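You operate a simulated robot arm through the tools that you are given. There is no shell and no other tool. Be economical: measure what you need, move in short steps, check, and stop when the job is done.

The job below is to be done with a simulated robot arm. You get a single attempt, and the scene is never put back.

TASK
Sift the flour into the blend bowl and add a level big spoon of salt.
Fine: tip the lumps into the grey tub; sieve and spoon go back.

Only the result counts: the job must be done as asked and must still hold three seconds after the hand-in. Knocking over, shifting, dropping, spilling or breaking anything else fails it.

THE ROBOT
A 7-joint arm with a two-finger parallel gripper, fixed in place. Base frame: the origin is at the foot of the arm, x ahead of it, y to its left, z up; the work surface is at about z = 900. Lengths are in mm, angles in rad, forces in N, time in s.
Its first joint turns from -2.897 to 2.897 rad. Payload 4.4 kg.
The TCP is the grasp point between the finger pads, 23 mm short of the fingertips. In the tool frame z runs along the fingers and y along their closing line. The gripper opens to 94 mm. The fingers are 38 mm wide and 10 mm thick; the gripper's body (54 by 96 mm) begins 39 mm behind the TCP.
Orientation is told as [roll, pitch, yaw] about the base's x, y, z axes, in that order, counted from this pose: with the fingers straight down and closing along the base's y, the tool's x points along the base's -x, its y along +y and its z along -z.

THE INTERFACE
- The arm moves only by the tool send_rows. Its argument "increments" is text: rows parted by semicolons, each of 7 numbers parted by spaces: the shift along the tool's x, y, z in mm, then the turn, a rotation vector about the tool's x, y, z in degrees, then the gripper command, from -1 (fully open) to 1 (shut), values between in proportion. In form: tx ty tz wx wy wz gripper; .... A call has 1 to 10 rows; each row shifts and turns the commanded pose from where the row before left it, along the tool's axes as they then stand. A row lasts 0.2 s, in which the tool goes at most 50 mm and 0.15 rad; a call with a longer step from one row to the next is refused whole, and so is a gripper value outside its range. A pose out of reach is approached as far as the arm can. The call stops where the force on the tool passes 40 N (or 10 N more than at its start, if that is more) or the arm is blocked; 0.2 s more then pass. Each finger travels about 72 mm/s and halts on what it meets, pressing with about 25 N; the grip force reading is that of the motor and also rises with nothing between the fingers. The clock runs only during rows and for 0.2 s after the last one: add rows that do not move to give the fingers time. The reply holds the time, the measured pose of the TCP, the force on the tool along the base axes, the opening and the grip force, in the units named above and with some noise.
- Cameras (640 x 400 px; columns grow to the right, rows downward): "scene" is fixed at [400.9, 498.6, 1482.4]; the picture's right is [-0.43, -0.90, 0.00], its down [-0.52, 0.25, -0.82] and it looks along [0.74, -0.35, -0.58] (base axes); focal length 354 px, centre (320, 200). "wrist" rides on the gripper at [-39, 0, -44] in the tool frame; the picture's right is [0.00, -1.00, 0.00], its down [0.97, 0.00, -0.24] and it looks along [0.24, 0.00, 0.97] (tool axes); focal length 218 px, centre (320, 200). There is no depth. A picture from a camera that has moved, and an enlarged one, comes with that camera's place and axes in the base frame and with its lens.
- snapshot(camera): a new picture of that camera. No time passes.
- enlarge(camera, box): a new picture of the part [left, top, right, bottom] of that camera's present view, enlarged. No time passes.
- finish_job(): hands the job in; it is judged then, once.

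Go step by step. Nothing tells you positions but the pictures and the camera data: compare them with the known pose of the tool, close in by small moves and look again before you grip or let go. The budget is 120 turns and 68 pictures, counting those below and the enlarged ones. Unless the task says otherwise, let go and move clear before handing in.

The tools are called after "Request:" as name(argument=value, ...) on one line, values as JSON. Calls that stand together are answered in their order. send_rows: Moves the arm, as the interface text tells. Its arguments: {"type":"object","properties":{"increments":{"type":"string"}},"required":["increments"]} The other tools are called the same way: snapshot (camera) takes a picture; enlarge (camera, box) takes an enlarged picture of a part of a camera's view; finish_job () hands the job in.

At the start:

```text
time_s: 0.0
ee_pos: [779.1, 104.4, 1234.0]
ee_rot: [0.0, -0.001, 0.001]
force: [0.1, 0.2, 0.6]
grip_width: 94.1
gripper_force: 0.1
```

scene: 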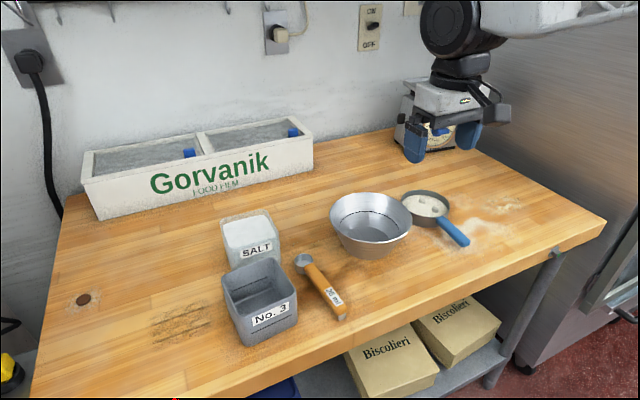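
wrist: 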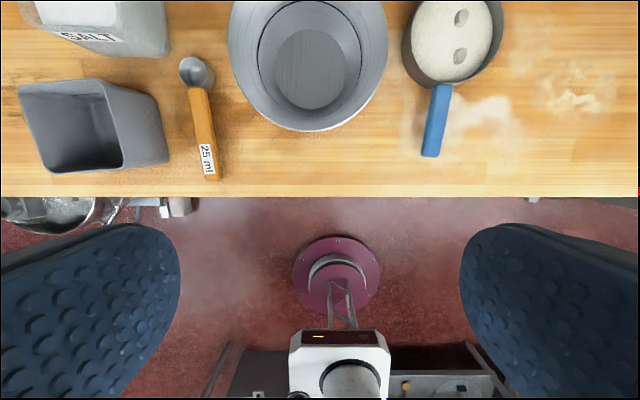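

I see a steel bowl, a blue-handled sieve with flour and lumps, a salt tub, the grey tub marked No. 3, and a 25 ml spoon. I'll look closer before moving.

Request:
enlarge(camera="scene", box=[200, 180, 360, 360])

Request:
enlarge(camera="scene", box=[320, 80, 540, 260])

Request:
enlarge(camera="wrist", box=[0, 0, 320, 200])

Request:
enlarge(camera="wrist", box=[220, 0, 540, 200])

```text
2.22 times, centred on (280, 270) of scene
camera zoom: at [400.9, 498.6, 1482.4], right [-0.43, -0.9, 0.0], down [-0.52, 0.25, -0.82], along [0.74, -0.35, -0.58], focal length 786 px, centre (409, 44)
```

zoom: 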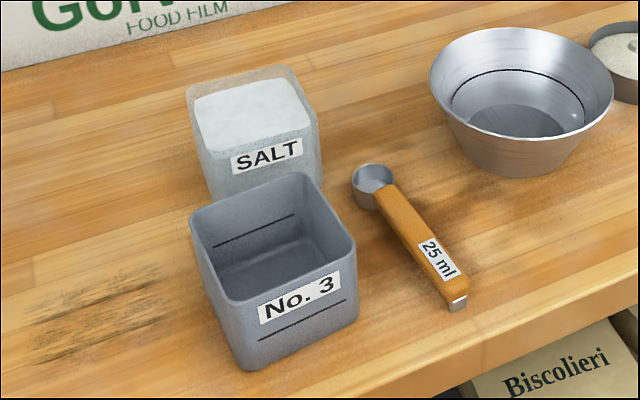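

```text
2.22 times, centred on (430, 170) of scene
camera zoom: at [400.9, 498.6, 1482.4], right [-0.43, -0.9, 0.0], down [-0.52, 0.25, -0.82], along [0.74, -0.35, -0.58], focal length 786 px, centre (76, 267)
```

zoom: 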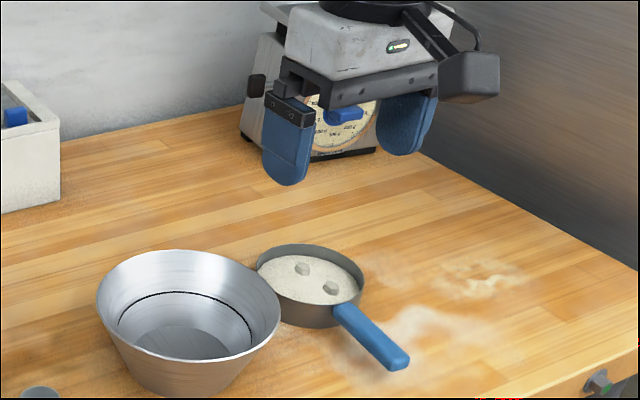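

```text
2.00 times, centred on (160, 100) of wrist
camera zoom: at [817.7, 103.9, 1278.2], right [0.0, -1.0, 0.0], down [-0.97, 0.0, 0.24], along [-0.24, 0.0, -0.97], focal length 436 px, centre (640, 400)
```

zoom: 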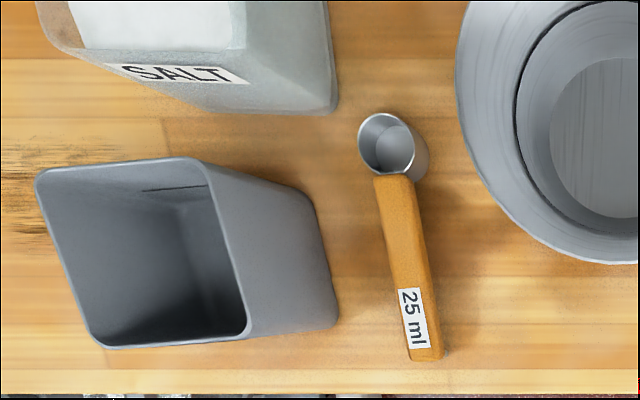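

```text
2.00 times, centred on (380, 100) of wrist
camera zoom: at [817.7, 103.9, 1278.2], right [0.0, -1.0, 0.0], down [-0.97, 0.0, 0.24], along [-0.24, 0.0, -0.97], focal length 436 px, centre (200, 400)
```

zoom: 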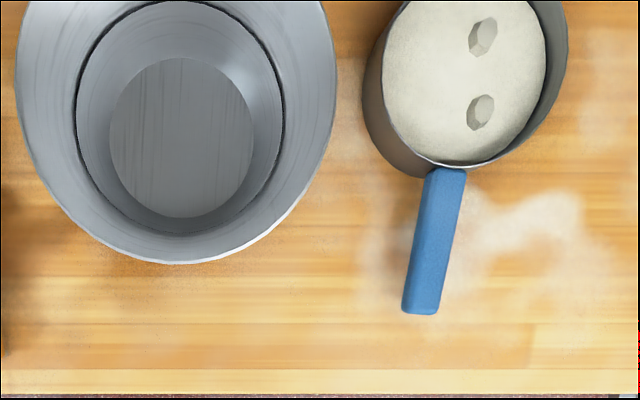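

The sieve handle runs from about (804,-54) to (900,-68), with z near 945. The bowl rim is centred near (921,122) at z 990, and the spoon lies along y≈285. I'll move above the sieve handle and look again.

Request:
send_rows(increments="-12 -27.3 22.3 0 0 0 -1;-12 -27.3 22.3 0 0 0 -1;-12 -27.3 22.3 0 0 0 -1;-12 -27.3 22.3 0 0 0 -1;-12 -27.3 22.3 0 0 0 -1;-12 -27.3 22.3 0 0 0 -1;0 0 0 0 0 0 -1")

Request:
snapshot(camera="wrist")

Request:
enlarge(camera="scene", box=[380, 160, 520, 260])

```text
time_s: 1.6
ee_pos: [850.8, -61.3, 1099.5]
ee_rot: [0.0, 0.002, 0.0]
force: [1.1, -0.1, -0.3]
grip_width: 94.1
gripper_force: 0.1
```

```text
61 pictures are left
camera wrist: at [889.6, -60.4, 1144.8], right [0.0, -1.0, 0.0], down [-0.97, 0.0, 0.24], along [-0.24, 0.0, -0.97], focal length 218 px, centre (320, 200)
```

wrist: 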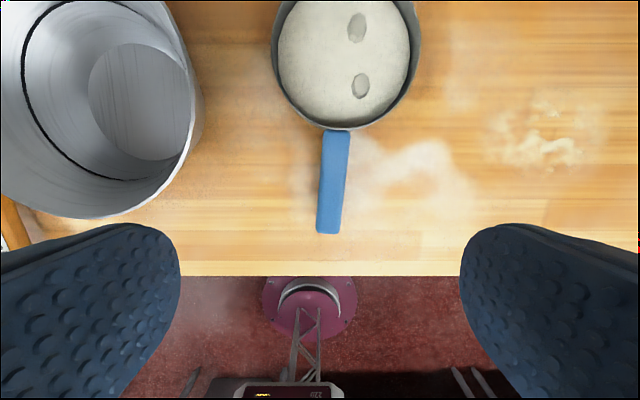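

```text
4.00 times, centred on (450, 210) of scene
camera zoom: at [400.9, 498.6, 1482.4], right [-0.43, -0.9, 0.0], down [-0.52, 0.25, -0.82], along [0.74, -0.35, -0.58], focal length 1414 px, centre (-200, 160)
```

zoom: 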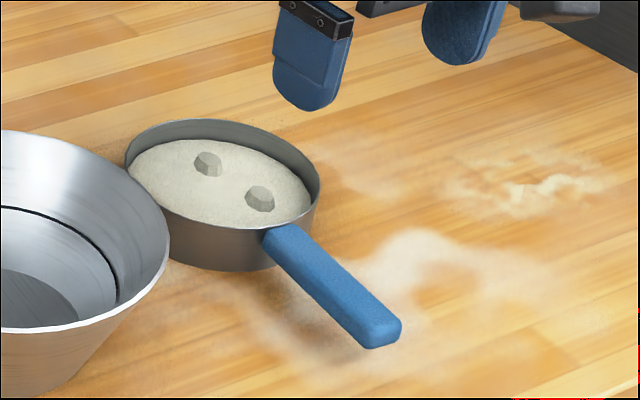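

The handle's top is at about z 932, and it points about 6° clockwise. I'll align with it, descend to z≈1000 and check.

Request:
send_rows(increments="-4.5 -7 30 0 0 5.7 -1;-4.5 -7 35 0 0 0 -1;0 0 35 0 0 0 -1;0 0 0 0 0 0 -1")

Request:
snapshot(camera="wrist")

Request:
enlarge(camera="scene", box=[380, 140, 520, 260])

```text
time_s: 2.6
ee_pos: [859.7, -74.8, 998.6]
ee_rot: [0.001, -0.002, -0.1]
force: [-0.8, -0.3, 0.8]
grip_width: 94.0
gripper_force: 0.1
```

```text
59 pictures are left
camera wrist: at [897.3, -78.8, 1044.0], right [-0.1, -0.99, 0.0], down [-0.97, 0.1, 0.24], along [-0.24, 0.02, -0.97], focal length 218 px, centre (320, 200)
```

wrist: 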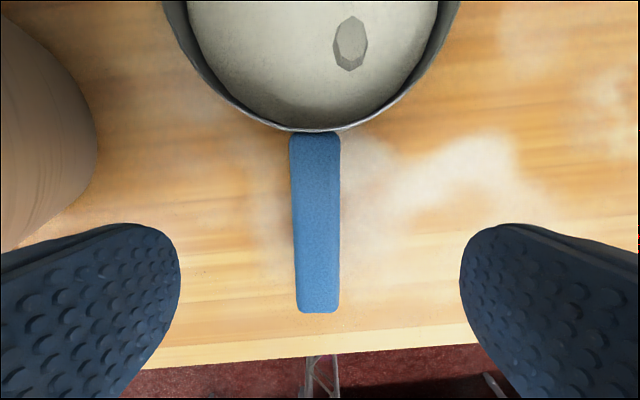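

```text
3.33 times, centred on (450, 200) of scene
camera zoom: at [400.9, 498.6, 1482.4], right [-0.43, -0.9, 0.0], down [-0.52, 0.25, -0.82], along [0.74, -0.35, -0.58], focal length 1178 px, centre (-113, 200)
```

zoom: 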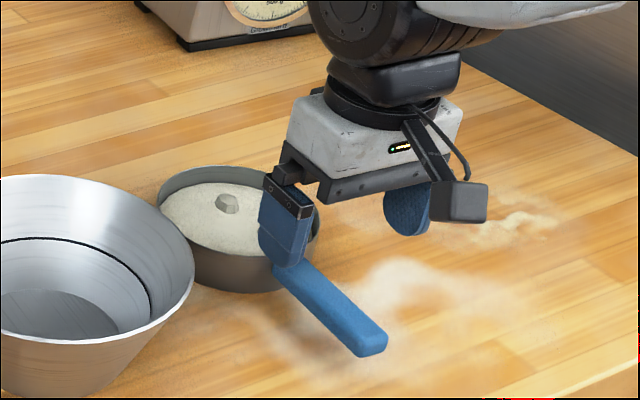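

The tool is lined up with the handle to within about 2 mm. I'll go down and grip.

Request:
send_rows(increments="0 1.6 30 0 0 0 -1;0 0 30 0 0 0 -1;0 0 11 0 0 0 -1;0 0 0 0 0 0 -1")

Request:
enlarge(camera="scene", box=[380, 160, 520, 260])

```text
time_s: 3.6
ee_pos: [859.5, -73.3, 927.1]
ee_rot: [-0.001, 0.001, -0.1]
force: [0.6, 0.0, 0.3]
grip_width: 93.9
gripper_force: 0.1
```

```text
4.00 times, centred on (450, 210) of scene
camera zoom: at [400.9, 498.6, 1482.4], right [-0.43, -0.9, 0.0], down [-0.52, 0.25, -0.82], along [0.74, -0.35, -0.58], focal length 1414 px, centre (-200, 160)
```

zoom: 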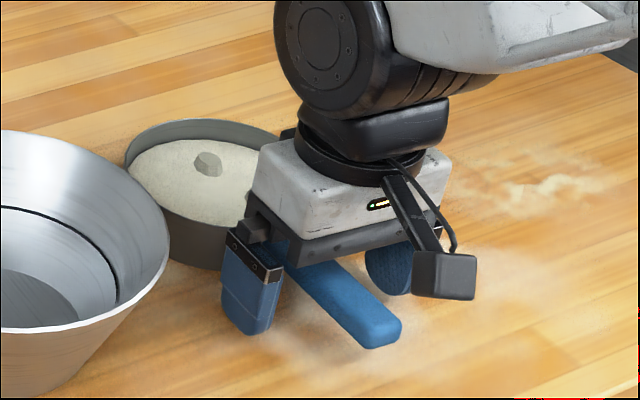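

The fingers straddle the handle, so I'm closing.

Request:
send_rows(increments="0 0 0 0 0 0 -0.2;0 0 0 0 0 0 -0.2;0 0 0 0 0 0 0.3;0 0 0 0 0 0 1;0 0 0 0 0 0 1;0 0 0 0 0 0 1")

Request:
snapshot(camera="wrist")

```text
time_s: 5.0
ee_pos: [860.3, -72.5, 928.2]
ee_rot: [-0.001, -0.001, -0.1]
force: [0.8, 0.4, 0.1]
grip_width: 25.6
gripper_force: 25.3
```

```text
56 pictures are left
camera wrist: at [897.7, -76.4, 973.1], right [-0.1, -0.99, 0.0], down [-0.97, 0.1, 0.24], along [-0.24, 0.02, -0.97], focal length 218 px, centre (320, 200)
```

wrist: 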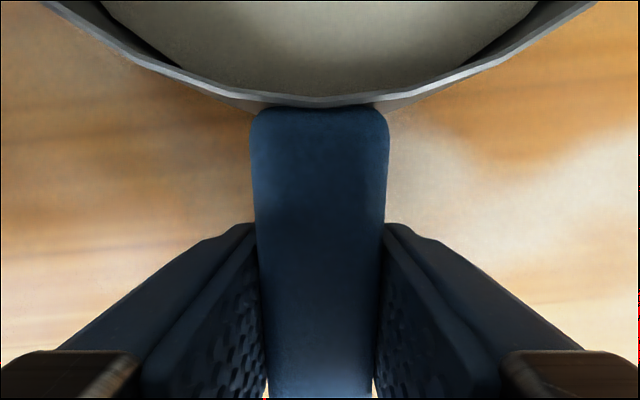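

The grip is holding the handle at 25.6 mm wide. I'll lift gently straight up and check that nothing spills.

Request:
send_rows(increments="0 0 -2 0 0 0 1;0 0 -5 0 0 0 1;0 0 -9 0 0 0 1;0 0 -13 0 0 0 1;0 0 -15 0 0 0 1;0 0 -15 0 0 0 1;0 0 -15 0 0 0 1;0 0 -12 0 0 0 1;0 0 -8 0 0 0 1;0 0 -4 0 0 0 1")

Request:
snapshot(camera="scene")

```text
time_s: 7.2
ee_pos: [859.3, -72.9, 1026.7]
ee_rot: [0.002, 0.001, -0.101]
force: [-0.3, 0.4, -1.4]
grip_width: 25.7
gripper_force: 25.3
```

```text
55 pictures are left
```

scene: 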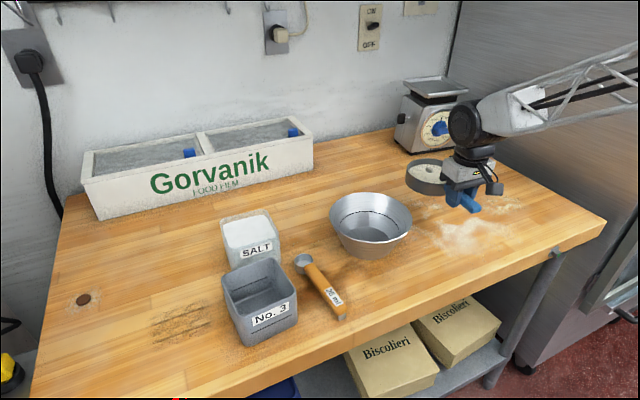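

The lift was clean. I'll raise it a little more and carry the drum over the bowl.

Request:
send_rows(increments="2 6 -4 0 0 0 1;4.6 14 -8 0 0 0 1;7.8 24 -8 0 0 0 1;9.2 28 0 0 0 0 1;9.2 28 0 0 0 0 1;9.2 28 0 0 0 0 1;9.2 28 0 0 0 0 1;7.8 24 0 0 0 0 1;4.6 14 0 0 0 0 1;2 6 0 0 0 0 1")

Request:
snapshot(camera="scene")

Request:
snapshot(camera="wrist")

```text
time_s: 9.4
ee_pos: [814.8, 132.4, 1047.3]
ee_rot: [0.001, -0.001, -0.099]
force: [0.0, -1.1, -1.4]
grip_width: 25.6
gripper_force: 24.7
```

```text
54 pictures are left
```

scene: 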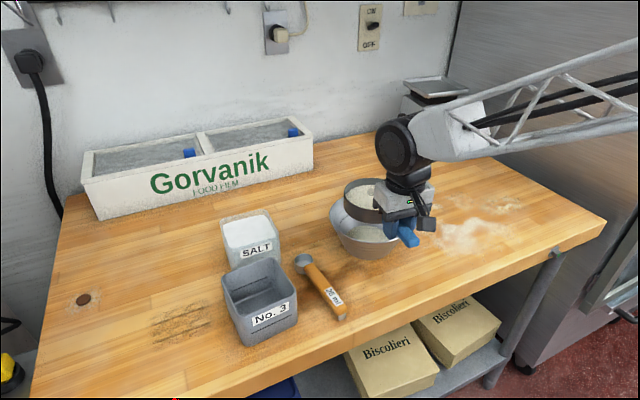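

```text
53 pictures are left
camera wrist: at [852.5, 129.1, 1091.5], right [-0.1, -0.99, 0.0], down [-0.97, 0.1, 0.24], along [-0.24, 0.02, -0.97], focal length 218 px, centre (320, 200)
```

wrist: 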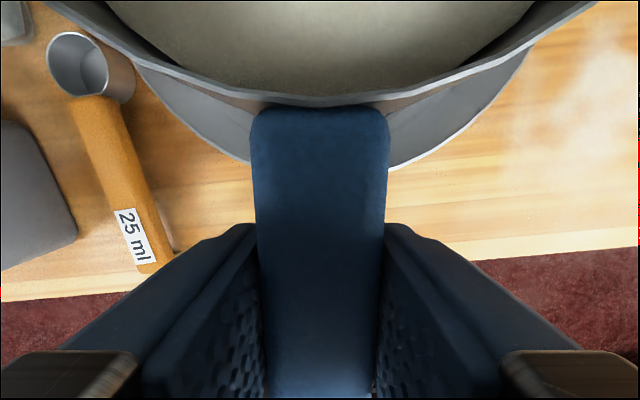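

The sieve is over the bowl. I'll check how it sits and whether the flour has started to fall.

Request:
enlarge(camera="scene", box=[310, 160, 450, 270])

```text
3.64 times, centred on (380, 215) of scene
camera zoom: at [400.9, 498.6, 1482.4], right [-0.43, -0.9, 0.0], down [-0.52, 0.25, -0.82], along [0.74, -0.35, -0.58], focal length 1286 px, centre (102, 146)
```

zoom: 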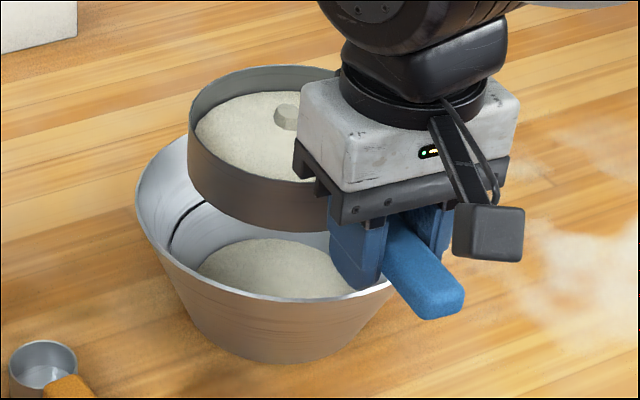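

Flour is already dropping into the bowl. I'll shake side to side by ±10 mm.

Request:
send_rows(increments="0 10 0 0 0 0 1;0 -20 0 0 0 0 1;0 20 0 0 0 0 1;0 -20 0 0 0 0 1;0 20 0 0 0 0 1;0 -20 0 0 0 0 1;0 20 0 0 0 0 1;0 -20 0 0 0 0 1;0 20 0 0 0 0 1;0 -10 0 0 0 0 1")

Request:
enlarge(camera="scene", box=[310, 160, 450, 270])

```text
time_s: 11.6
ee_pos: [814.6, 132.9, 1046.5]
ee_rot: [0.0, -0.001, -0.1]
force: [0.4, 0.1, -1.7]
grip_width: 25.8
gripper_force: 25.3
```

```text
3.64 times, centred on (380, 215) of scene
camera zoom: at [400.9, 498.6, 1482.4], right [-0.43, -0.9, 0.0], down [-0.52, 0.25, -0.82], along [0.74, -0.35, -0.58], focal length 1286 px, centre (102, 146)
```

zoom: 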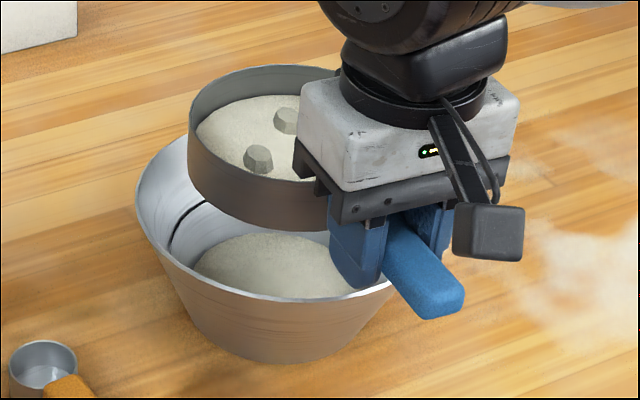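

The bowl's flour is rising slowly. I'll keep shaking, a bit harder.

Request:
send_rows(increments="0 13 0 0 0 0 1;0 -26 0 0 0 0 1;0 26 0 0 0 0 1;0 -26 0 0 0 0 1;0 26 0 0 0 0 1;0 -26 0 0 0 0 1;0 26 0 0 0 0 1;0 -26 0 0 0 0 1;0 26 0 0 0 0 1;0 -13 0 0 0 0 1")

Request:
send_rows(increments="0 13 0 0 0 0 1;0 -26 0 0 0 0 1;0 26 0 0 0 0 1;0 -26 0 0 0 0 1;0 26 0 0 0 0 1;0 -26 0 0 0 0 1;0 26 0 0 0 0 1;0 -26 0 0 0 0 1;0 26 0 0 0 0 1;0 -13 0 0 0 0 1")

Request:
enlarge(camera="scene", box=[310, 160, 450, 270])

```text
time_s: 13.8
ee_pos: [816.4, 133.1, 1047.0]
ee_rot: [0.0, 0.001, -0.1]
force: [-0.4, -0.5, -0.9]
grip_width: 25.5
gripper_force: 25.5
```

```text
time_s: 16.0
ee_pos: [815.1, 131.8, 1046.4]
ee_rot: [0.001, 0.0, -0.099]
force: [-0.6, -0.2, -1.1]
grip_width: 26.0
gripper_force: 25.2
```

```text
3.64 times, centred on (380, 215) of scene
camera zoom: at [400.9, 498.6, 1482.4], right [-0.43, -0.9, 0.0], down [-0.52, 0.25, -0.82], along [0.74, -0.35, -0.58], focal length 1286 px, centre (102, 146)
```

zoom: 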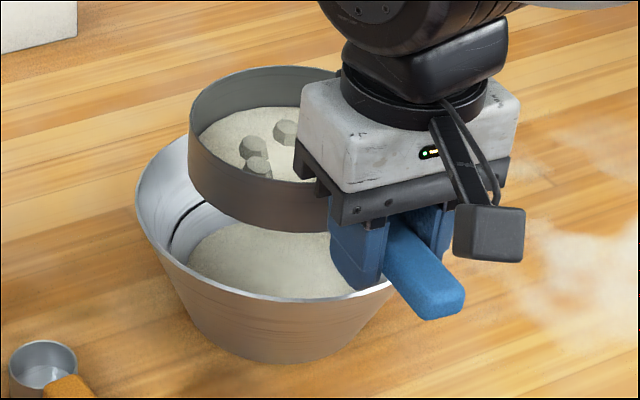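

It's working: the sieve level is down, the lumps are exposed and the bowl is fuller. I'll keep going.

Request:
send_rows(increments="0 13 0 0 0 0 1;0 -26 0 0 0 0 1;0 26 0 0 0 0 1;0 -26 0 0 0 0 1;0 26 0 0 0 0 1;0 -26 0 0 0 0 1;0 26 0 0 0 0 1;0 -26 0 0 0 0 1;0 26 0 0 0 0 1;0 -13 0 0 0 0 1")

Request:
send_rows(increments="0 13 0 0 0 0 1;0 -26 0 0 0 0 1;0 26 0 0 0 0 1;0 -26 0 0 0 0 1;0 26 0 0 0 0 1;0 -26 0 0 0 0 1;0 26 0 0 0 0 1;0 -26 0 0 0 0 1;0 26 0 0 0 0 1;0 -13 0 0 0 0 1")

Request:
send_rows(increments="0 13 0 0 0 0 1;0 -26 0 0 0 0 1;0 26 0 0 0 0 1;0 -26 0 0 0 0 1;0 26 0 0 0 0 1;0 -26 0 0 0 0 1;0 26 0 0 0 0 1;0 -26 0 0 0 0 1;0 26 0 0 0 0 1;0 -13 0 0 0 0 1")

Request:
send_rows(increments="0 13 0 0 0 0 1;0 -26 0 0 0 0 1;0 26 0 0 0 0 1;0 -26 0 0 0 0 1;0 26 0 0 0 0 1;0 -26 0 0 0 0 1;0 26 0 0 0 0 1;0 -26 0 0 0 0 1;0 26 0 0 0 0 1;0 -13 0 0 0 0 1")

Request:
enlarge(camera="scene", box=[310, 160, 450, 270])

```text
time_s: 18.2
ee_pos: [815.6, 133.2, 1045.5]
ee_rot: [-0.001, 0.0, -0.099]
force: [1.2, -0.6, -0.8]
grip_width: 25.6
gripper_force: 24.9
```

```text
time_s: 20.4
ee_pos: [813.8, 133.0, 1046.7]
ee_rot: [0.0, 0.002, -0.099]
force: [0.4, 0.6, -1.6]
grip_width: 25.5
gripper_force: 25.0
```

```text
time_s: 22.6
ee_pos: [814.0, 133.1, 1046.2]
ee_rot: [-0.002, 0.0, -0.101]
force: [0.0, 0.2, -2.0]
grip_width: 26.0
gripper_force: 24.8
```

```text
time_s: 24.8
ee_pos: [814.1, 132.0, 1045.9]
ee_rot: [0.0, 0.0, -0.099]
force: [-0.4, -0.3, -1.7]
grip_width: 26.0
gripper_force: 25.7
```

```text
3.64 times, centred on (380, 215) of scene
camera zoom: at [400.9, 498.6, 1482.4], right [-0.43, -0.9, 0.0], down [-0.52, 0.25, -0.82], along [0.74, -0.35, -0.58], focal length 1286 px, centre (102, 146)
```

zoom: 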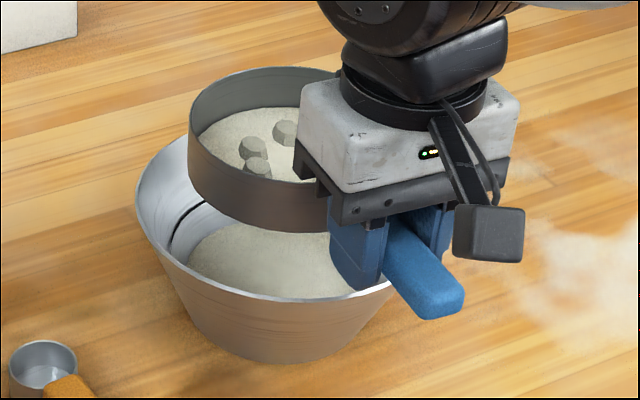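

The picture has hardly changed, so I may be seeing bare mesh. I'll look more closely.

Request:
enlarge(camera="scene", box=[345, 170, 395, 205])

Request:
enlarge(camera="wrist", box=[200, 0, 440, 120])

```text
11.43 times, centred on (370, 188) of scene
camera zoom: at [400.9, 498.6, 1482.4], right [-0.43, -0.9, 0.0], down [-0.52, 0.25, -0.82], along [0.74, -0.35, -0.58], focal length 4040 px, centre (-251, 343)
```

zoom: 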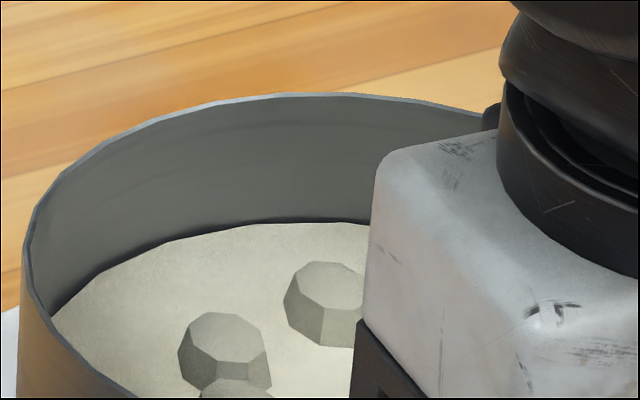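

```text
2.67 times, centred on (320, 60) of wrist
camera zoom: at [852.5, 128.8, 1090.9], right [-0.1, -0.99, 0.0], down [-0.97, 0.1, 0.24], along [-0.24, 0.02, -0.97], focal length 582 px, centre (320, 573)
```

zoom: 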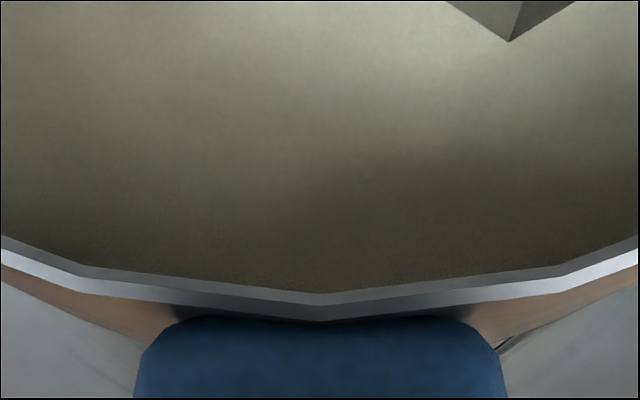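

It still looks like flour. I'll try fore-and-aft shaking, then longer strokes, and compare.

Request:
send_rows(increments="10 0 0 0 0 0 1;-20 0 0 0 0 0 1;20 0 0 0 0 0 1;-20 0 0 0 0 0 1;20 0 0 0 0 0 1;-20 0 0 0 0 0 1;20 0 0 0 0 0 1;-20 0 0 0 0 0 1;20 0 0 0 0 0 1;-10 0 0 0 0 0 1")

Request:
send_rows(increments="0 10 0 0 0 0 1;0 10 0 0 0 0 1;0 -20 0 0 0 0 1;0 -20 0 0 0 0 1;0 20 0 0 0 0 1;0 20 0 0 0 0 1;0 -20 0 0 0 0 1;0 -20 0 0 0 0 1;0 10 0 0 0 0 1;0 10 0 0 0 0 1")

Request:
enlarge(camera="scene", box=[310, 160, 450, 270])

```text
time_s: 27.0
ee_pos: [814.9, 131.4, 1046.1]
ee_rot: [-0.001, 0.0, -0.1]
force: [-0.4, -0.4, -1.3]
grip_width: 25.8
gripper_force: 24.6
```

```text
time_s: 29.2
ee_pos: [815.2, 133.6, 1047.2]
ee_rot: [-0.001, -0.001, -0.098]
force: [0.4, 0.3, -1.5]
grip_width: 25.7
gripper_force: 25.4
```

```text
3.64 times, centred on (380, 215) of scene
camera zoom: at [400.9, 498.6, 1482.4], right [-0.43, -0.9, 0.0], down [-0.52, 0.25, -0.82], along [0.74, -0.35, -0.58], focal length 1286 px, centre (102, 146)
```

zoom: 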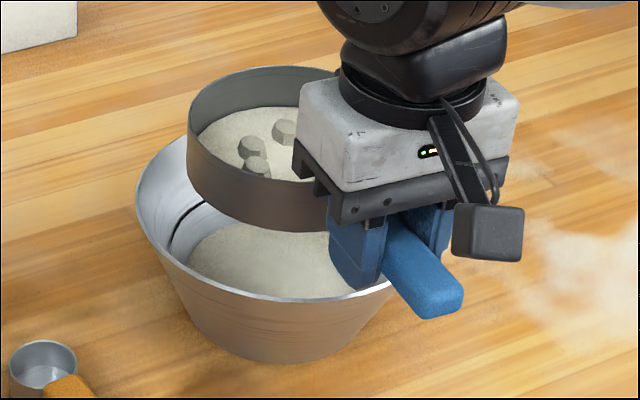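

No further change. I'll try one vertical tapping shake to find out whether any flour is left to pass.

Request:
send_rows(increments="0 0 -15 0 0 0 1;0 0 15 0 0 0 1;0 0 -15 0 0 0 1;0 0 15 0 0 0 1;0 0 -15 0 0 0 1;0 0 15 0 0 0 1;0 0 -15 0 0 0 1;0 0 15 0 0 0 1;0 0 -15 0 0 0 1;0 0 15 0 0 0 1")

Request:
send_rows(increments="0 20 0 0 0 0 1;0 -40 0 0 0 0 1;0 40 0 0 0 0 1;0 -40 0 0 0 0 1;0 40 0 0 0 0 1;0 -40 0 0 0 0 1;0 40 0 0 0 0 1;0 -40 0 0 0 0 1;0 20 0 0 0 0 1;0 0 0 0 0 0 1")

Request:
enlarge(camera="scene", box=[340, 170, 420, 245])

```text
time_s: 31.4
ee_pos: [814.5, 131.9, 1044.6]
ee_rot: [0.001, -0.001, -0.099]
force: [0.0, -0.6, -2.4]
grip_width: 25.9
gripper_force: 24.9
```

```text
time_s: 33.6
ee_pos: [814.7, 131.1, 1045.4]
ee_rot: [0.001, 0.001, -0.101]
force: [-0.8, -0.1, -1.2]
grip_width: 25.6
gripper_force: 25.0
```

```text
5.33 times, centred on (380, 208) of scene
camera zoom: at [400.9, 498.6, 1482.4], right [-0.43, -0.9, 0.0], down [-0.52, 0.25, -0.82], along [0.74, -0.35, -0.58], focal length 1886 px, centre (0, 160)
```

zoom: 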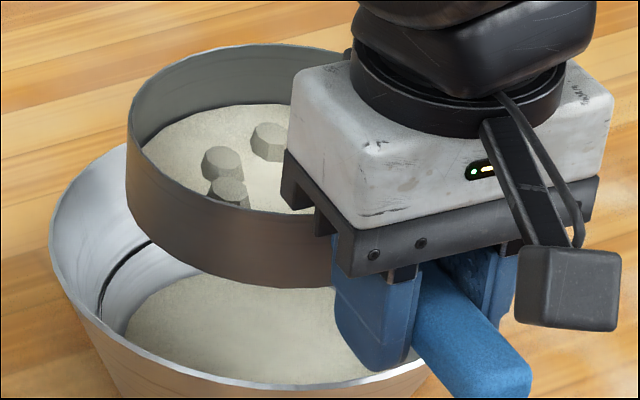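

Drum height is about 33 mm and the surface lies about 29 mm below the rim, so this is the floury mesh and the sifting is done. Next I'll carry the sieve over the grey tub, whose rim is centred near (839,416) at z 988.

Request:
send_rows(increments="3.3 7.9 -5 0 0 0 1;7.6 18.5 -9 0 0 0 1;12 29 -9 0 0 0 1;15.2 37 -3 0 0 0 1;16.3 39.6 0 0 0 0 1;16.3 39.6 0 0 0 0 1;15.2 37 0 0 0 0 1;12 29 0 0 0 0 1;7.6 18.5 0 0 0 0 1;3.3 7.9 0 0 0 0 1")

Request:
snapshot(camera="scene")

Request:
snapshot(camera="wrist")

```text
time_s: 35.8
ee_pos: [734.1, 406.4, 1071.5]
ee_rot: [-0.001, -0.001, -0.1]
force: [-0.3, 1.0, -2.1]
grip_width: 25.6
gripper_force: 24.8
```

```text
44 pictures are left
```

scene: 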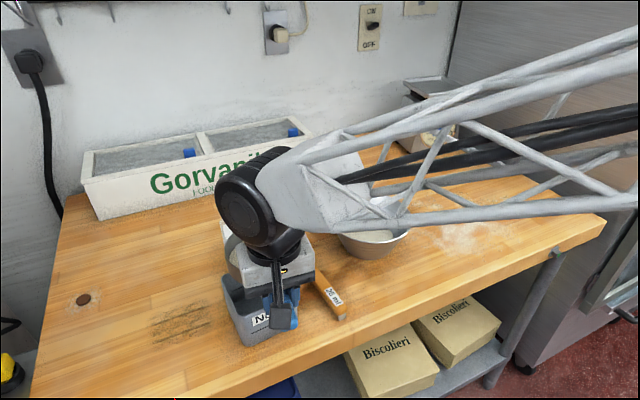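

```text
43 pictures are left
camera wrist: at [770.9, 402.9, 1117.4], right [-0.1, -0.99, 0.0], down [-0.97, 0.1, 0.24], along [-0.24, 0.02, -0.97], focal length 218 px, centre (320, 200)
```

wrist: 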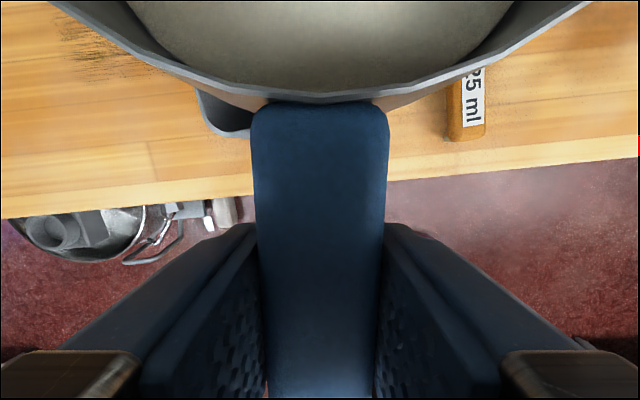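

The drum sits over the tub. I'll roll about the handle in stages; the lumps should stay behind the side wall until past 90°.

Request:
send_rows(increments="0 0 0 -4 0 0 1;0 0 0 -6 0 0 1;0 0 0 -6 0 0 1;0 0 0 -6 0 0 1;0 0 0 -6 0 0 1;0 0 0 -6 0 0 1;0 0 0 -4 0 0 1;0 0 0 -2 0 0 1")

Request:
snapshot(camera="scene")

```text
time_s: 37.6
ee_pos: [732.1, 405.6, 1072.6]
ee_rot: [0.7, -0.001, -0.1]
force: [0.2, 0.2, -1.9]
grip_width: 25.6
gripper_force: 25.4
```

```text
42 pictures are left
```

scene: 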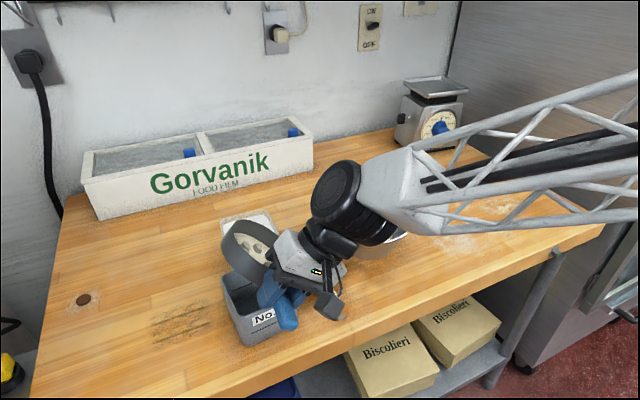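

The roll works cleanly. I'll look at the drum from closer before going further.

Request:
enlarge(camera="scene", box=[200, 190, 360, 340])

```text
2.67 times, centred on (280, 265) of scene
camera zoom: at [400.9, 498.6, 1482.4], right [-0.43, -0.9, 0.0], down [-0.52, 0.25, -0.82], along [0.74, -0.35, -0.58], focal length 943 px, centre (427, 27)
```

zoom: 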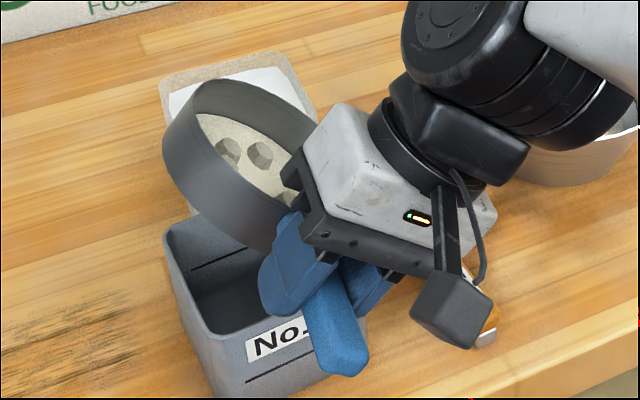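

The lumps are still in the drum. I'll roll on to about 85°.

Request:
send_rows(increments="0 0 0 -3 0 0 1;0 0 0 -6 0 0 1;0 0 0 -7 0 0 1;0 0 0 -7 0 0 1;0 0 0 -7 0 0 1;0 0 0 -7 0 0 1;0 0 0 -5 0 0 1;0 0 0 -3 0 0 1")

Request:
enlarge(camera="scene", box=[200, 170, 440, 350])

```text
time_s: 39.4
ee_pos: [731.5, 405.2, 1071.3]
ee_rot: [1.486, -0.001, -0.1]
force: [-1.3, 0.0, -1.1]
grip_width: 25.7
gripper_force: 24.3
```

```text
2.22 times, centred on (320, 260) of scene
camera zoom: at [400.9, 498.6, 1482.4], right [-0.43, -0.9, 0.0], down [-0.52, 0.25, -0.82], along [0.74, -0.35, -0.58], focal length 786 px, centre (320, 67)
```

zoom: 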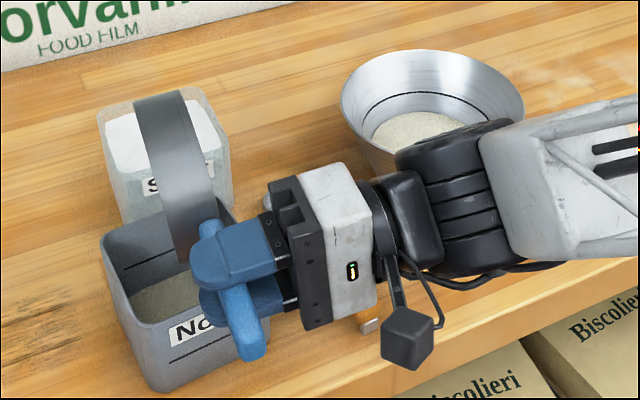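

I'll check inside the tub and where the wrist is.

Request:
enlarge(camera="scene", box=[225, 240, 305, 310])

Request:
snapshot(camera="wrist")

```text
5.71 times, centred on (265, 275) of scene
camera zoom: at [400.9, 498.6, 1482.4], right [-0.43, -0.9, 0.0], down [-0.52, 0.25, -0.82], along [0.74, -0.35, -0.58], focal length 2020 px, centre (634, -229)
```

zoom: 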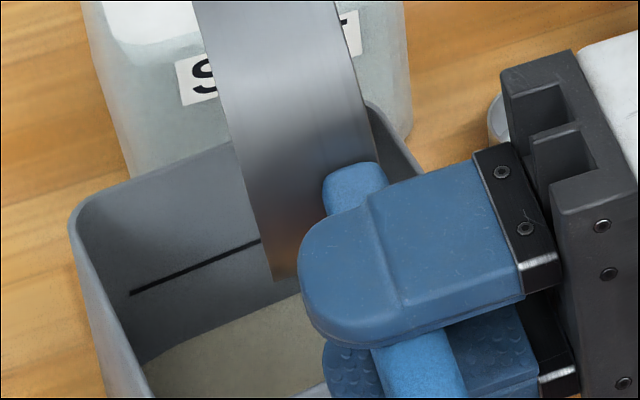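

```text
38 pictures are left
camera wrist: at [766.2, 358.6, 1077.2], right [-0.01, -0.09, -1.0], down [-0.99, -0.14, 0.02], along [-0.14, 0.99, -0.08], focal length 218 px, centre (320, 200)
```

wrist: 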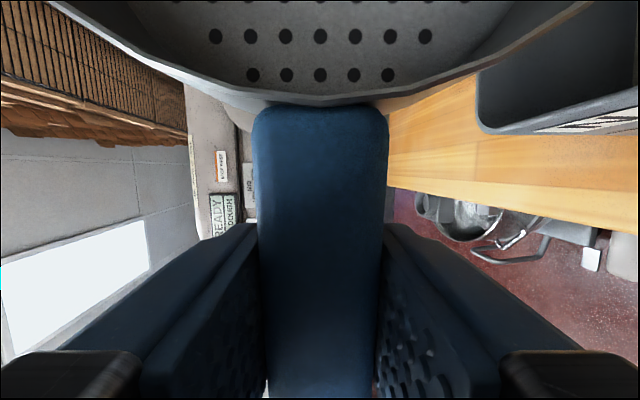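

The perforated base is now visible and there's some pale flour in the tub, so the sieve still held a residue. I'll check where the lumps are and how much flour fell.

Request:
enlarge(camera="wrist", box=[440, 0, 640, 140])

Request:
enlarge(camera="wrist", box=[140, 0, 600, 120])

```text
2.86 times, centred on (540, 70) of wrist
camera zoom: at [766.2, 358.6, 1077.2], right [-0.01, -0.09, -1.0], down [-0.99, -0.14, 0.02], along [-0.14, 0.99, -0.08], focal length 624 px, centre (-309, 571)
```

zoom: 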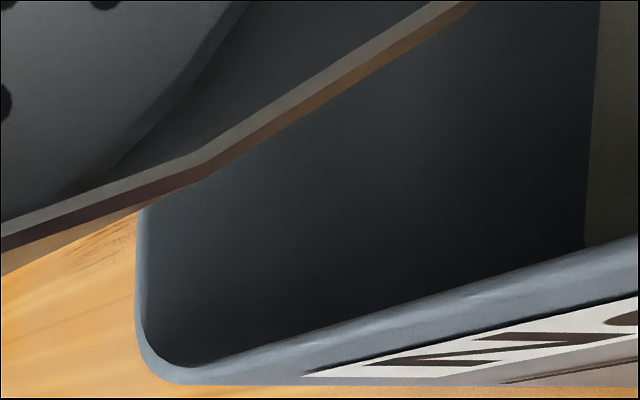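

```text
1.39 times, centred on (370, 60) of wrist
camera zoom: at [766.2, 358.6, 1077.2], right [-0.01, -0.09, -1.0], down [-0.99, -0.14, 0.02], along [-0.14, 0.99, -0.08], focal length 304 px, centre (250, 395)
```

zoom: 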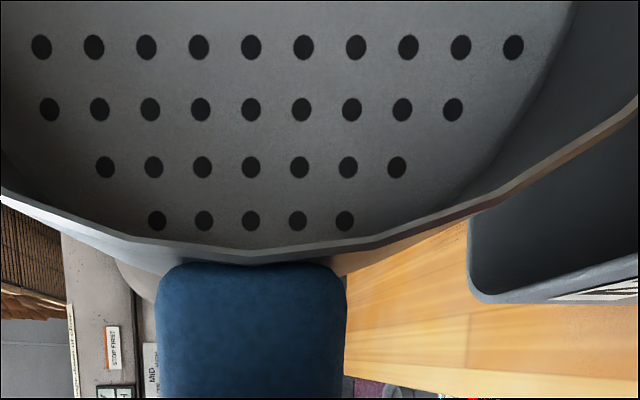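

Before releasing the lumps I want to see how much flour is in the tub. I'll roll back to about 45° and rise to clear the view.

Request:
send_rows(increments="0 0 0 3 0 0 1;0 0 0 6 0 0 1;0 0 0 7 0 0 1;0 0 0 7 0 0 1;0 0 0 7 0 0 1;0 0 0 6 0 0 1;0 0 0 4 0 0 1;0 15 -15 0 0 0 1;0 25 -25 0 0 0 1;0 20 -20 0 0 0 1")

Request:
send_rows(increments="0 15 -15 0 0 0 1;0 10 -10 0 0 0 1;0 0 0 0 0 0 1")

Request:
enlarge(camera="scene", box=[210, 150, 370, 350])

```text
time_s: 41.6
ee_pos: [733.2, 406.0, 1156.6]
ee_rot: [0.785, 0.002, -0.102]
force: [0.2, -0.5, -1.3]
grip_width: 26.0
gripper_force: 25.1
```

```text
time_s: 42.4
ee_pos: [732.6, 405.5, 1192.6]
ee_rot: [0.786, 0.001, -0.099]
force: [0.8, -0.5, -0.9]
grip_width: 25.7
gripper_force: 25.3
```

```text
2.00 times, centred on (290, 250) of scene
camera zoom: at [400.9, 498.6, 1482.4], right [-0.43, -0.9, 0.0], down [-0.52, 0.25, -0.82], along [0.74, -0.35, -0.58], focal length 707 px, centre (380, 100)
```

zoom: 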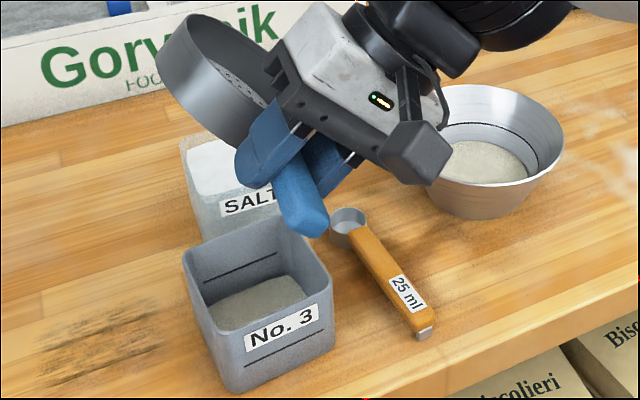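

Request:
enlarge(camera="scene", box=[250, 255, 300, 315])

Request:
enlarge(camera="scene", box=[400, 185, 500, 265])

Request:
enlarge(camera="scene", box=[240, 150, 300, 210])

```text
6.67 times, centred on (275, 285) of scene
camera zoom: at [400.9, 498.6, 1482.4], right [-0.43, -0.9, 0.0], down [-0.52, 0.25, -0.82], along [0.74, -0.35, -0.58], focal length 2357 px, centre (620, -367)
```

zoom: 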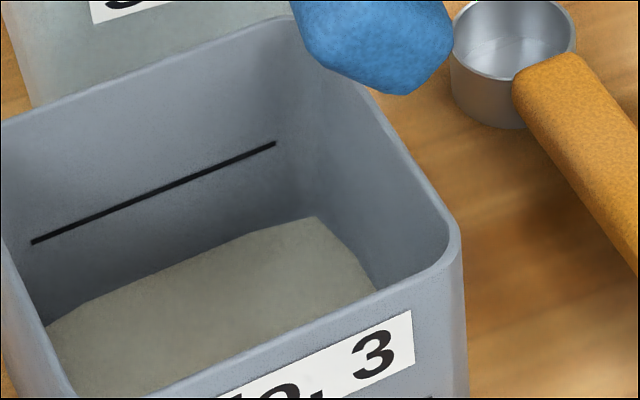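

```text
5.00 times, centred on (450, 225) of scene
camera zoom: at [400.9, 498.6, 1482.4], right [-0.43, -0.9, 0.0], down [-0.52, 0.25, -0.82], along [0.74, -0.35, -0.58], focal length 1768 px, centre (-330, 75)
```

zoom: 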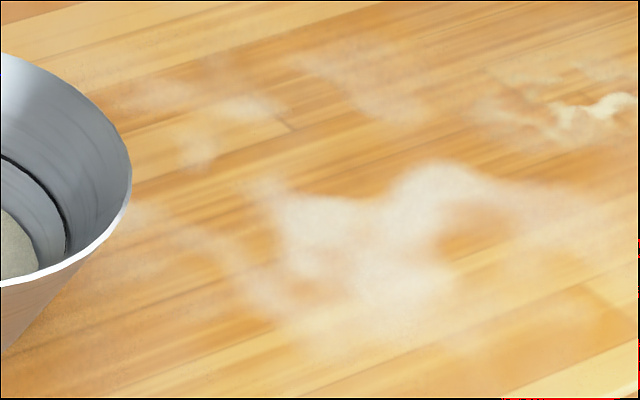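

```text
6.67 times, centred on (270, 180) of scene
camera zoom: at [400.9, 498.6, 1482.4], right [-0.43, -0.9, 0.0], down [-0.52, 0.25, -0.82], along [0.74, -0.35, -0.58], focal length 2357 px, centre (653, 333)
```

zoom: 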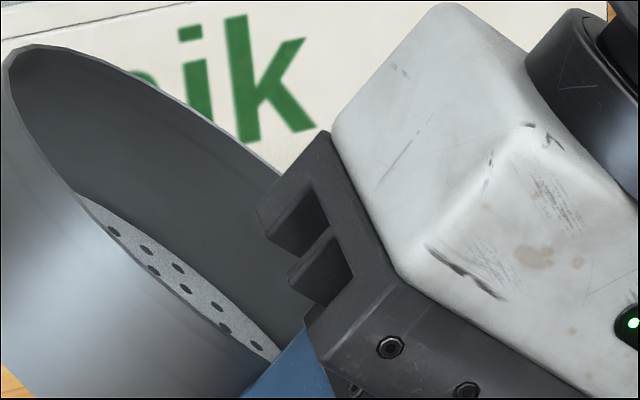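

The residue stopped passing sharply, so the tub layer may simply be the unsiftable lump fraction. I'll level the sieve here and check whether any lumps remain in it.

Request:
send_rows(increments="0 0 0 4 0 0 1;0 0 0 7 0 0 1;0 0 0 8 0 0 1;0 0 0 8 0 0 1;0 0 0 8 0 0 1;0 0 0 6 0 0 1;0 0 0 4 0 0 1;0 0 0 0 0 0 1")

Request:
enlarge(camera="scene", box=[190, 100, 310, 200])

Request:
enlarge(camera="scene", box=[210, 230, 410, 350])

```text
time_s: 44.2
ee_pos: [732.9, 405.3, 1192.7]
ee_rot: [-0.001, -0.001, -0.101]
force: [-0.3, 0.5, -1.7]
grip_width: 25.5
gripper_force: 25.1
```

```text
4.00 times, centred on (250, 150) of scene
camera zoom: at [400.9, 498.6, 1482.4], right [-0.43, -0.9, 0.0], down [-0.52, 0.25, -0.82], along [0.74, -0.35, -0.58], focal length 1414 px, centre (600, 400)
```

zoom: 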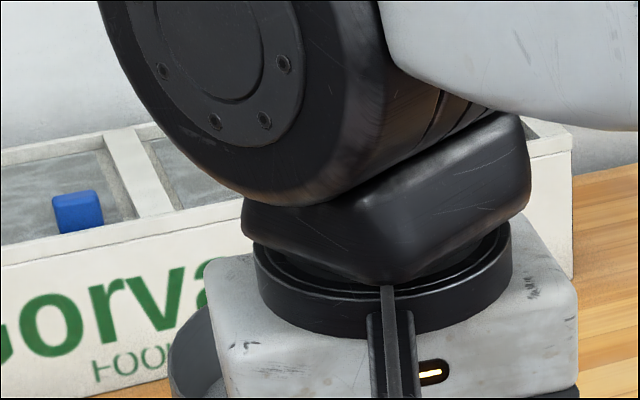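

```text
3.20 times, centred on (310, 290) of scene
camera zoom: at [400.9, 498.6, 1482.4], right [-0.43, -0.9, 0.0], down [-0.52, 0.25, -0.82], along [0.74, -0.35, -0.58], focal length 1131 px, centre (352, -88)
```

zoom: 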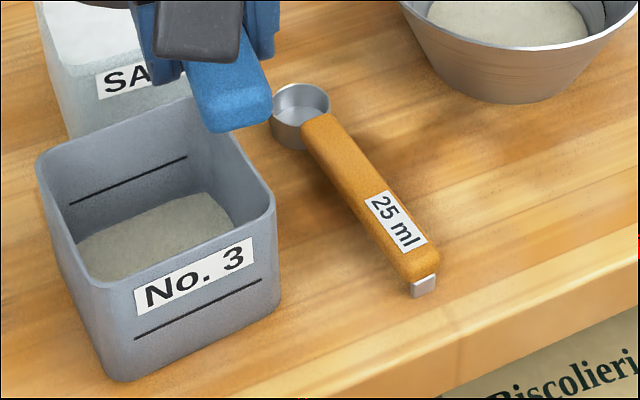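

The gripper hides the drum. I'll go back to the earlier height and a 40° roll, which showed the interior well.

Request:
send_rows(increments="0 0 20 0 0 0 1;0 0 40 0 0 0 1;0 0 40 0 0 0 1;0 0 20 0 0 0 1;0 0 0 -6 0 0 1;0 0 0 -8 0 0 1;0 0 0 -8 0 0 1;0 0 0 -8 0 0 1;0 0 0 -7 0 0 1;0 0 0 -3 0 0 1")

Request:
enlarge(camera="scene", box=[210, 205, 310, 285])

```text
time_s: 46.4
ee_pos: [733.6, 406.5, 1074.2]
ee_rot: [0.698, 0.0, -0.101]
force: [-0.4, -0.1, -2.1]
grip_width: 26.0
gripper_force: 24.7
```

```text
5.00 times, centred on (260, 245) of scene
camera zoom: at [400.9, 498.6, 1482.4], right [-0.43, -0.9, 0.0], down [-0.52, 0.25, -0.82], along [0.74, -0.35, -0.58], focal length 1768 px, centre (620, -25)
```

zoom: 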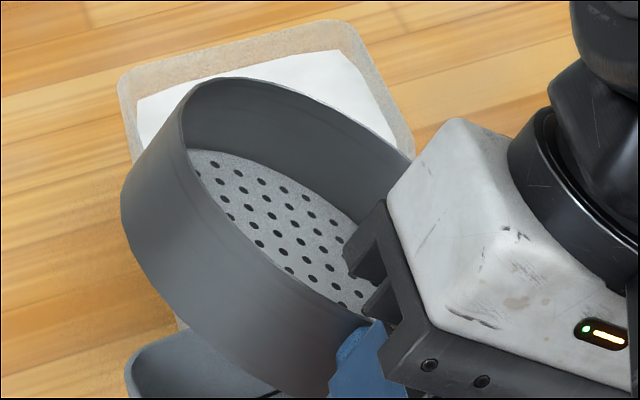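

No lumps show here, but the low side is hidden. I'll level the sieve and pitch the drum upward so anything left slides towards the handle, into the wrist camera's view.

Request:
send_rows(increments="0 0 0 5 0 0 1;0 0 0 8 0 0 1;0 0 0 8 0 0 1;0 0 0 8 0 0 1;0 0 0 7 0 0 1;0 0 0 4 0 0 1;0 0 -20 0 0 0 1;0 0 0 0 -5 0 1;0 0 0 0 -8 0 1;0 0 0 0 -8 0 1")

Request:
send_rows(increments="0 0 0 0 -8 0 1;0 0 0 0 -8 0 1;0 0 0 0 -5 0 1;0 0 0 0 0 0 1")

Request:
snapshot(camera="wrist")

Request:
enlarge(camera="scene", box=[190, 170, 350, 290])

```text
time_s: 48.6
ee_pos: [731.9, 406.2, 1093.4]
ee_rot: [-0.001, -0.368, -0.1]
force: [-0.2, 0.2, -1.6]
grip_width: 25.4
gripper_force: 25.3
```

```text
time_s: 49.6
ee_pos: [731.9, 405.6, 1093.7]
ee_rot: [0.001, -0.734, -0.099]
force: [-1.0, -0.4, -1.6]
grip_width: 25.7
gripper_force: 25.1
```

```text
28 pictures are left
camera wrist: at [731.3, 406.7, 1152.5], right [-0.1, -1.0, 0.0], down [-0.88, 0.09, -0.47], along [0.47, -0.05, -0.88], focal length 218 px, centre (320, 200)
```

wrist: 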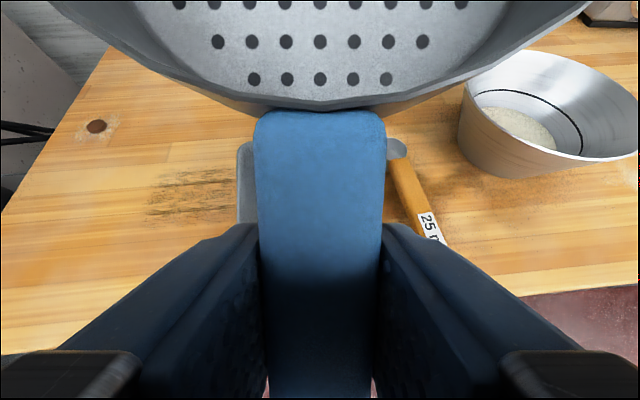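

```text
3.33 times, centred on (270, 230) of scene
camera zoom: at [400.9, 498.6, 1482.4], right [-0.43, -0.9, 0.0], down [-0.52, 0.25, -0.82], along [0.74, -0.35, -0.58], focal length 1178 px, centre (487, 100)
```

zoom: 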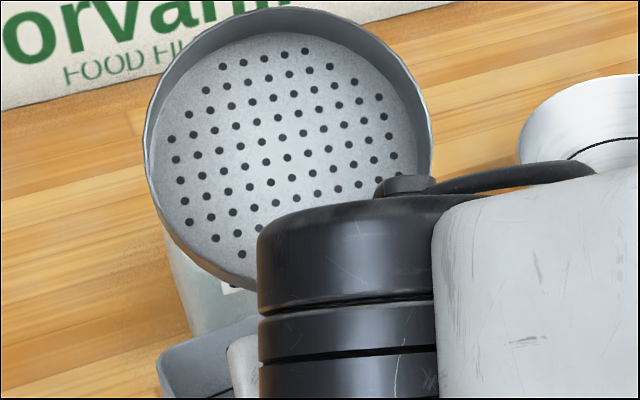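

The sieve is empty and the lumps have gone into the tub. I'll level it and carry it home.

Request:
send_rows(increments="0 0 0 0 5 0 1;0 0 0 0 8 0 1;0 0 0 0 8 0 1;0 0 0 0 8 0 1;0 0 0 0 8 0 1;0 0 0 0 5 0 1;-5.2 -13.8 0 0 0 0 1;-10 -30 0 0 0 0 1;-15 -40 0 0 0 0 1;-15 -40 0 0 0 0 1")

Request:
send_rows(increments="-15 -40 0 0 0 0 1;-15 -40 0 0 0 0 1;-15 -40 0 0 0 0 1;-15 -40 0 0 0 0 1;-15 -40 0 0 0 0 1;-15 -40 0 0 0 0 1;-15 -40 0 0 0 0 1;-15 -35 0 0 0 0 1;-10 -25 0 0 0 0 1;0 0 0 0 0 0 1")

```text
time_s: 51.8
ee_pos: [764.4, 277.2, 1092.8]
ee_rot: [-0.001, 0.001, -0.099]
force: [-0.1, -0.3, -2.7]
grip_width: 25.8
gripper_force: 25.0
```

```text
time_s: 54.0
ee_pos: [859.3, -72.6, 1092.3]
ee_rot: [-0.001, 0.001, -0.1]
force: [-0.7, 0.6, -1.9]
grip_width: 25.8
gripper_force: 25.4
```

I'm back above the sieve's home spot. Now lowering.

Request:
send_rows(increments="0 0 10 0 0 0 1;0 0 25 0 0 0 1;0 0 35 0 0 0 1;0 0 35 0 0 0 1;0 0 30 0 0 0 1;0 0 15 0 0 0 1;0 0 8 0 0 0 1;0 0 3 0 0 0 1;0 0 2 0 0 0 1;0 0 0 0 0 0 1")

Request:
enlarge(camera="scene", box=[380, 160, 520, 260])

```text
time_s: 56.2
ee_pos: [860.8, -72.1, 930.3]
ee_rot: [0.001, 0.0, -0.099]
force: [2.2, 0.4, 4.4]
grip_width: 25.7
gripper_force: 25.2
```

```text
4.00 times, centred on (450, 210) of scene
camera zoom: at [400.9, 498.6, 1482.4], right [-0.43, -0.9, 0.0], down [-0.52, 0.25, -0.82], along [0.74, -0.35, -0.58], focal length 1414 px, centre (-200, 160)
```

zoom: 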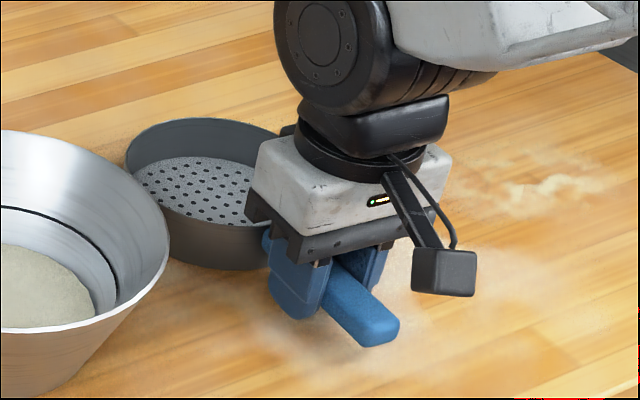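

It's touching down in its original place. The base depth matches the level I saw at the end of sifting, so the residue was only a thin film. Releasing and rising.

Request:
send_rows(increments="0 0 0 0 0 0 0.3;0 0 0 0 0 0 -0.3;0 0 0 0 0 0 -1;0 0 0 0 0 0 -1;0 0 -20 0 0 0 -1;0 0 -40 0 0 0 -1;0 0 -40 0 0 0 -1;0 0 -40 0 0 0 -1;0 0 -30 0 0 -5.7 -1")

Request:
enlarge(camera="scene", box=[380, 160, 520, 260])

```text
time_s: 58.2
ee_pos: [861.7, -72.9, 1100.5]
ee_rot: [-0.002, -0.001, -0.001]
force: [0.0, -0.6, -0.9]
grip_width: 93.9
gripper_force: 0.1
```

```text
4.00 times, centred on (450, 210) of scene
camera zoom: at [400.9, 498.6, 1482.4], right [-0.43, -0.9, 0.0], down [-0.52, 0.25, -0.82], along [0.74, -0.35, -0.58], focal length 1414 px, centre (-200, 160)
```

zoom: 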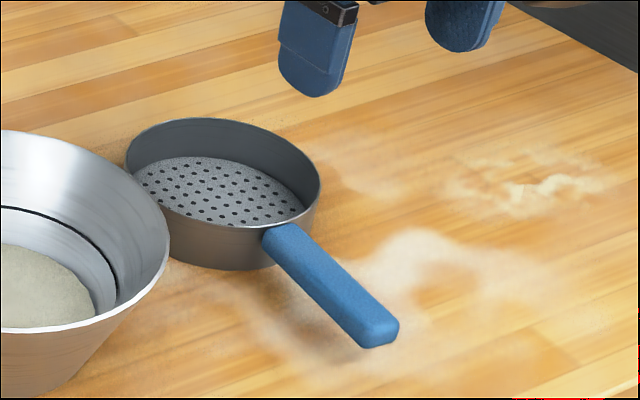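

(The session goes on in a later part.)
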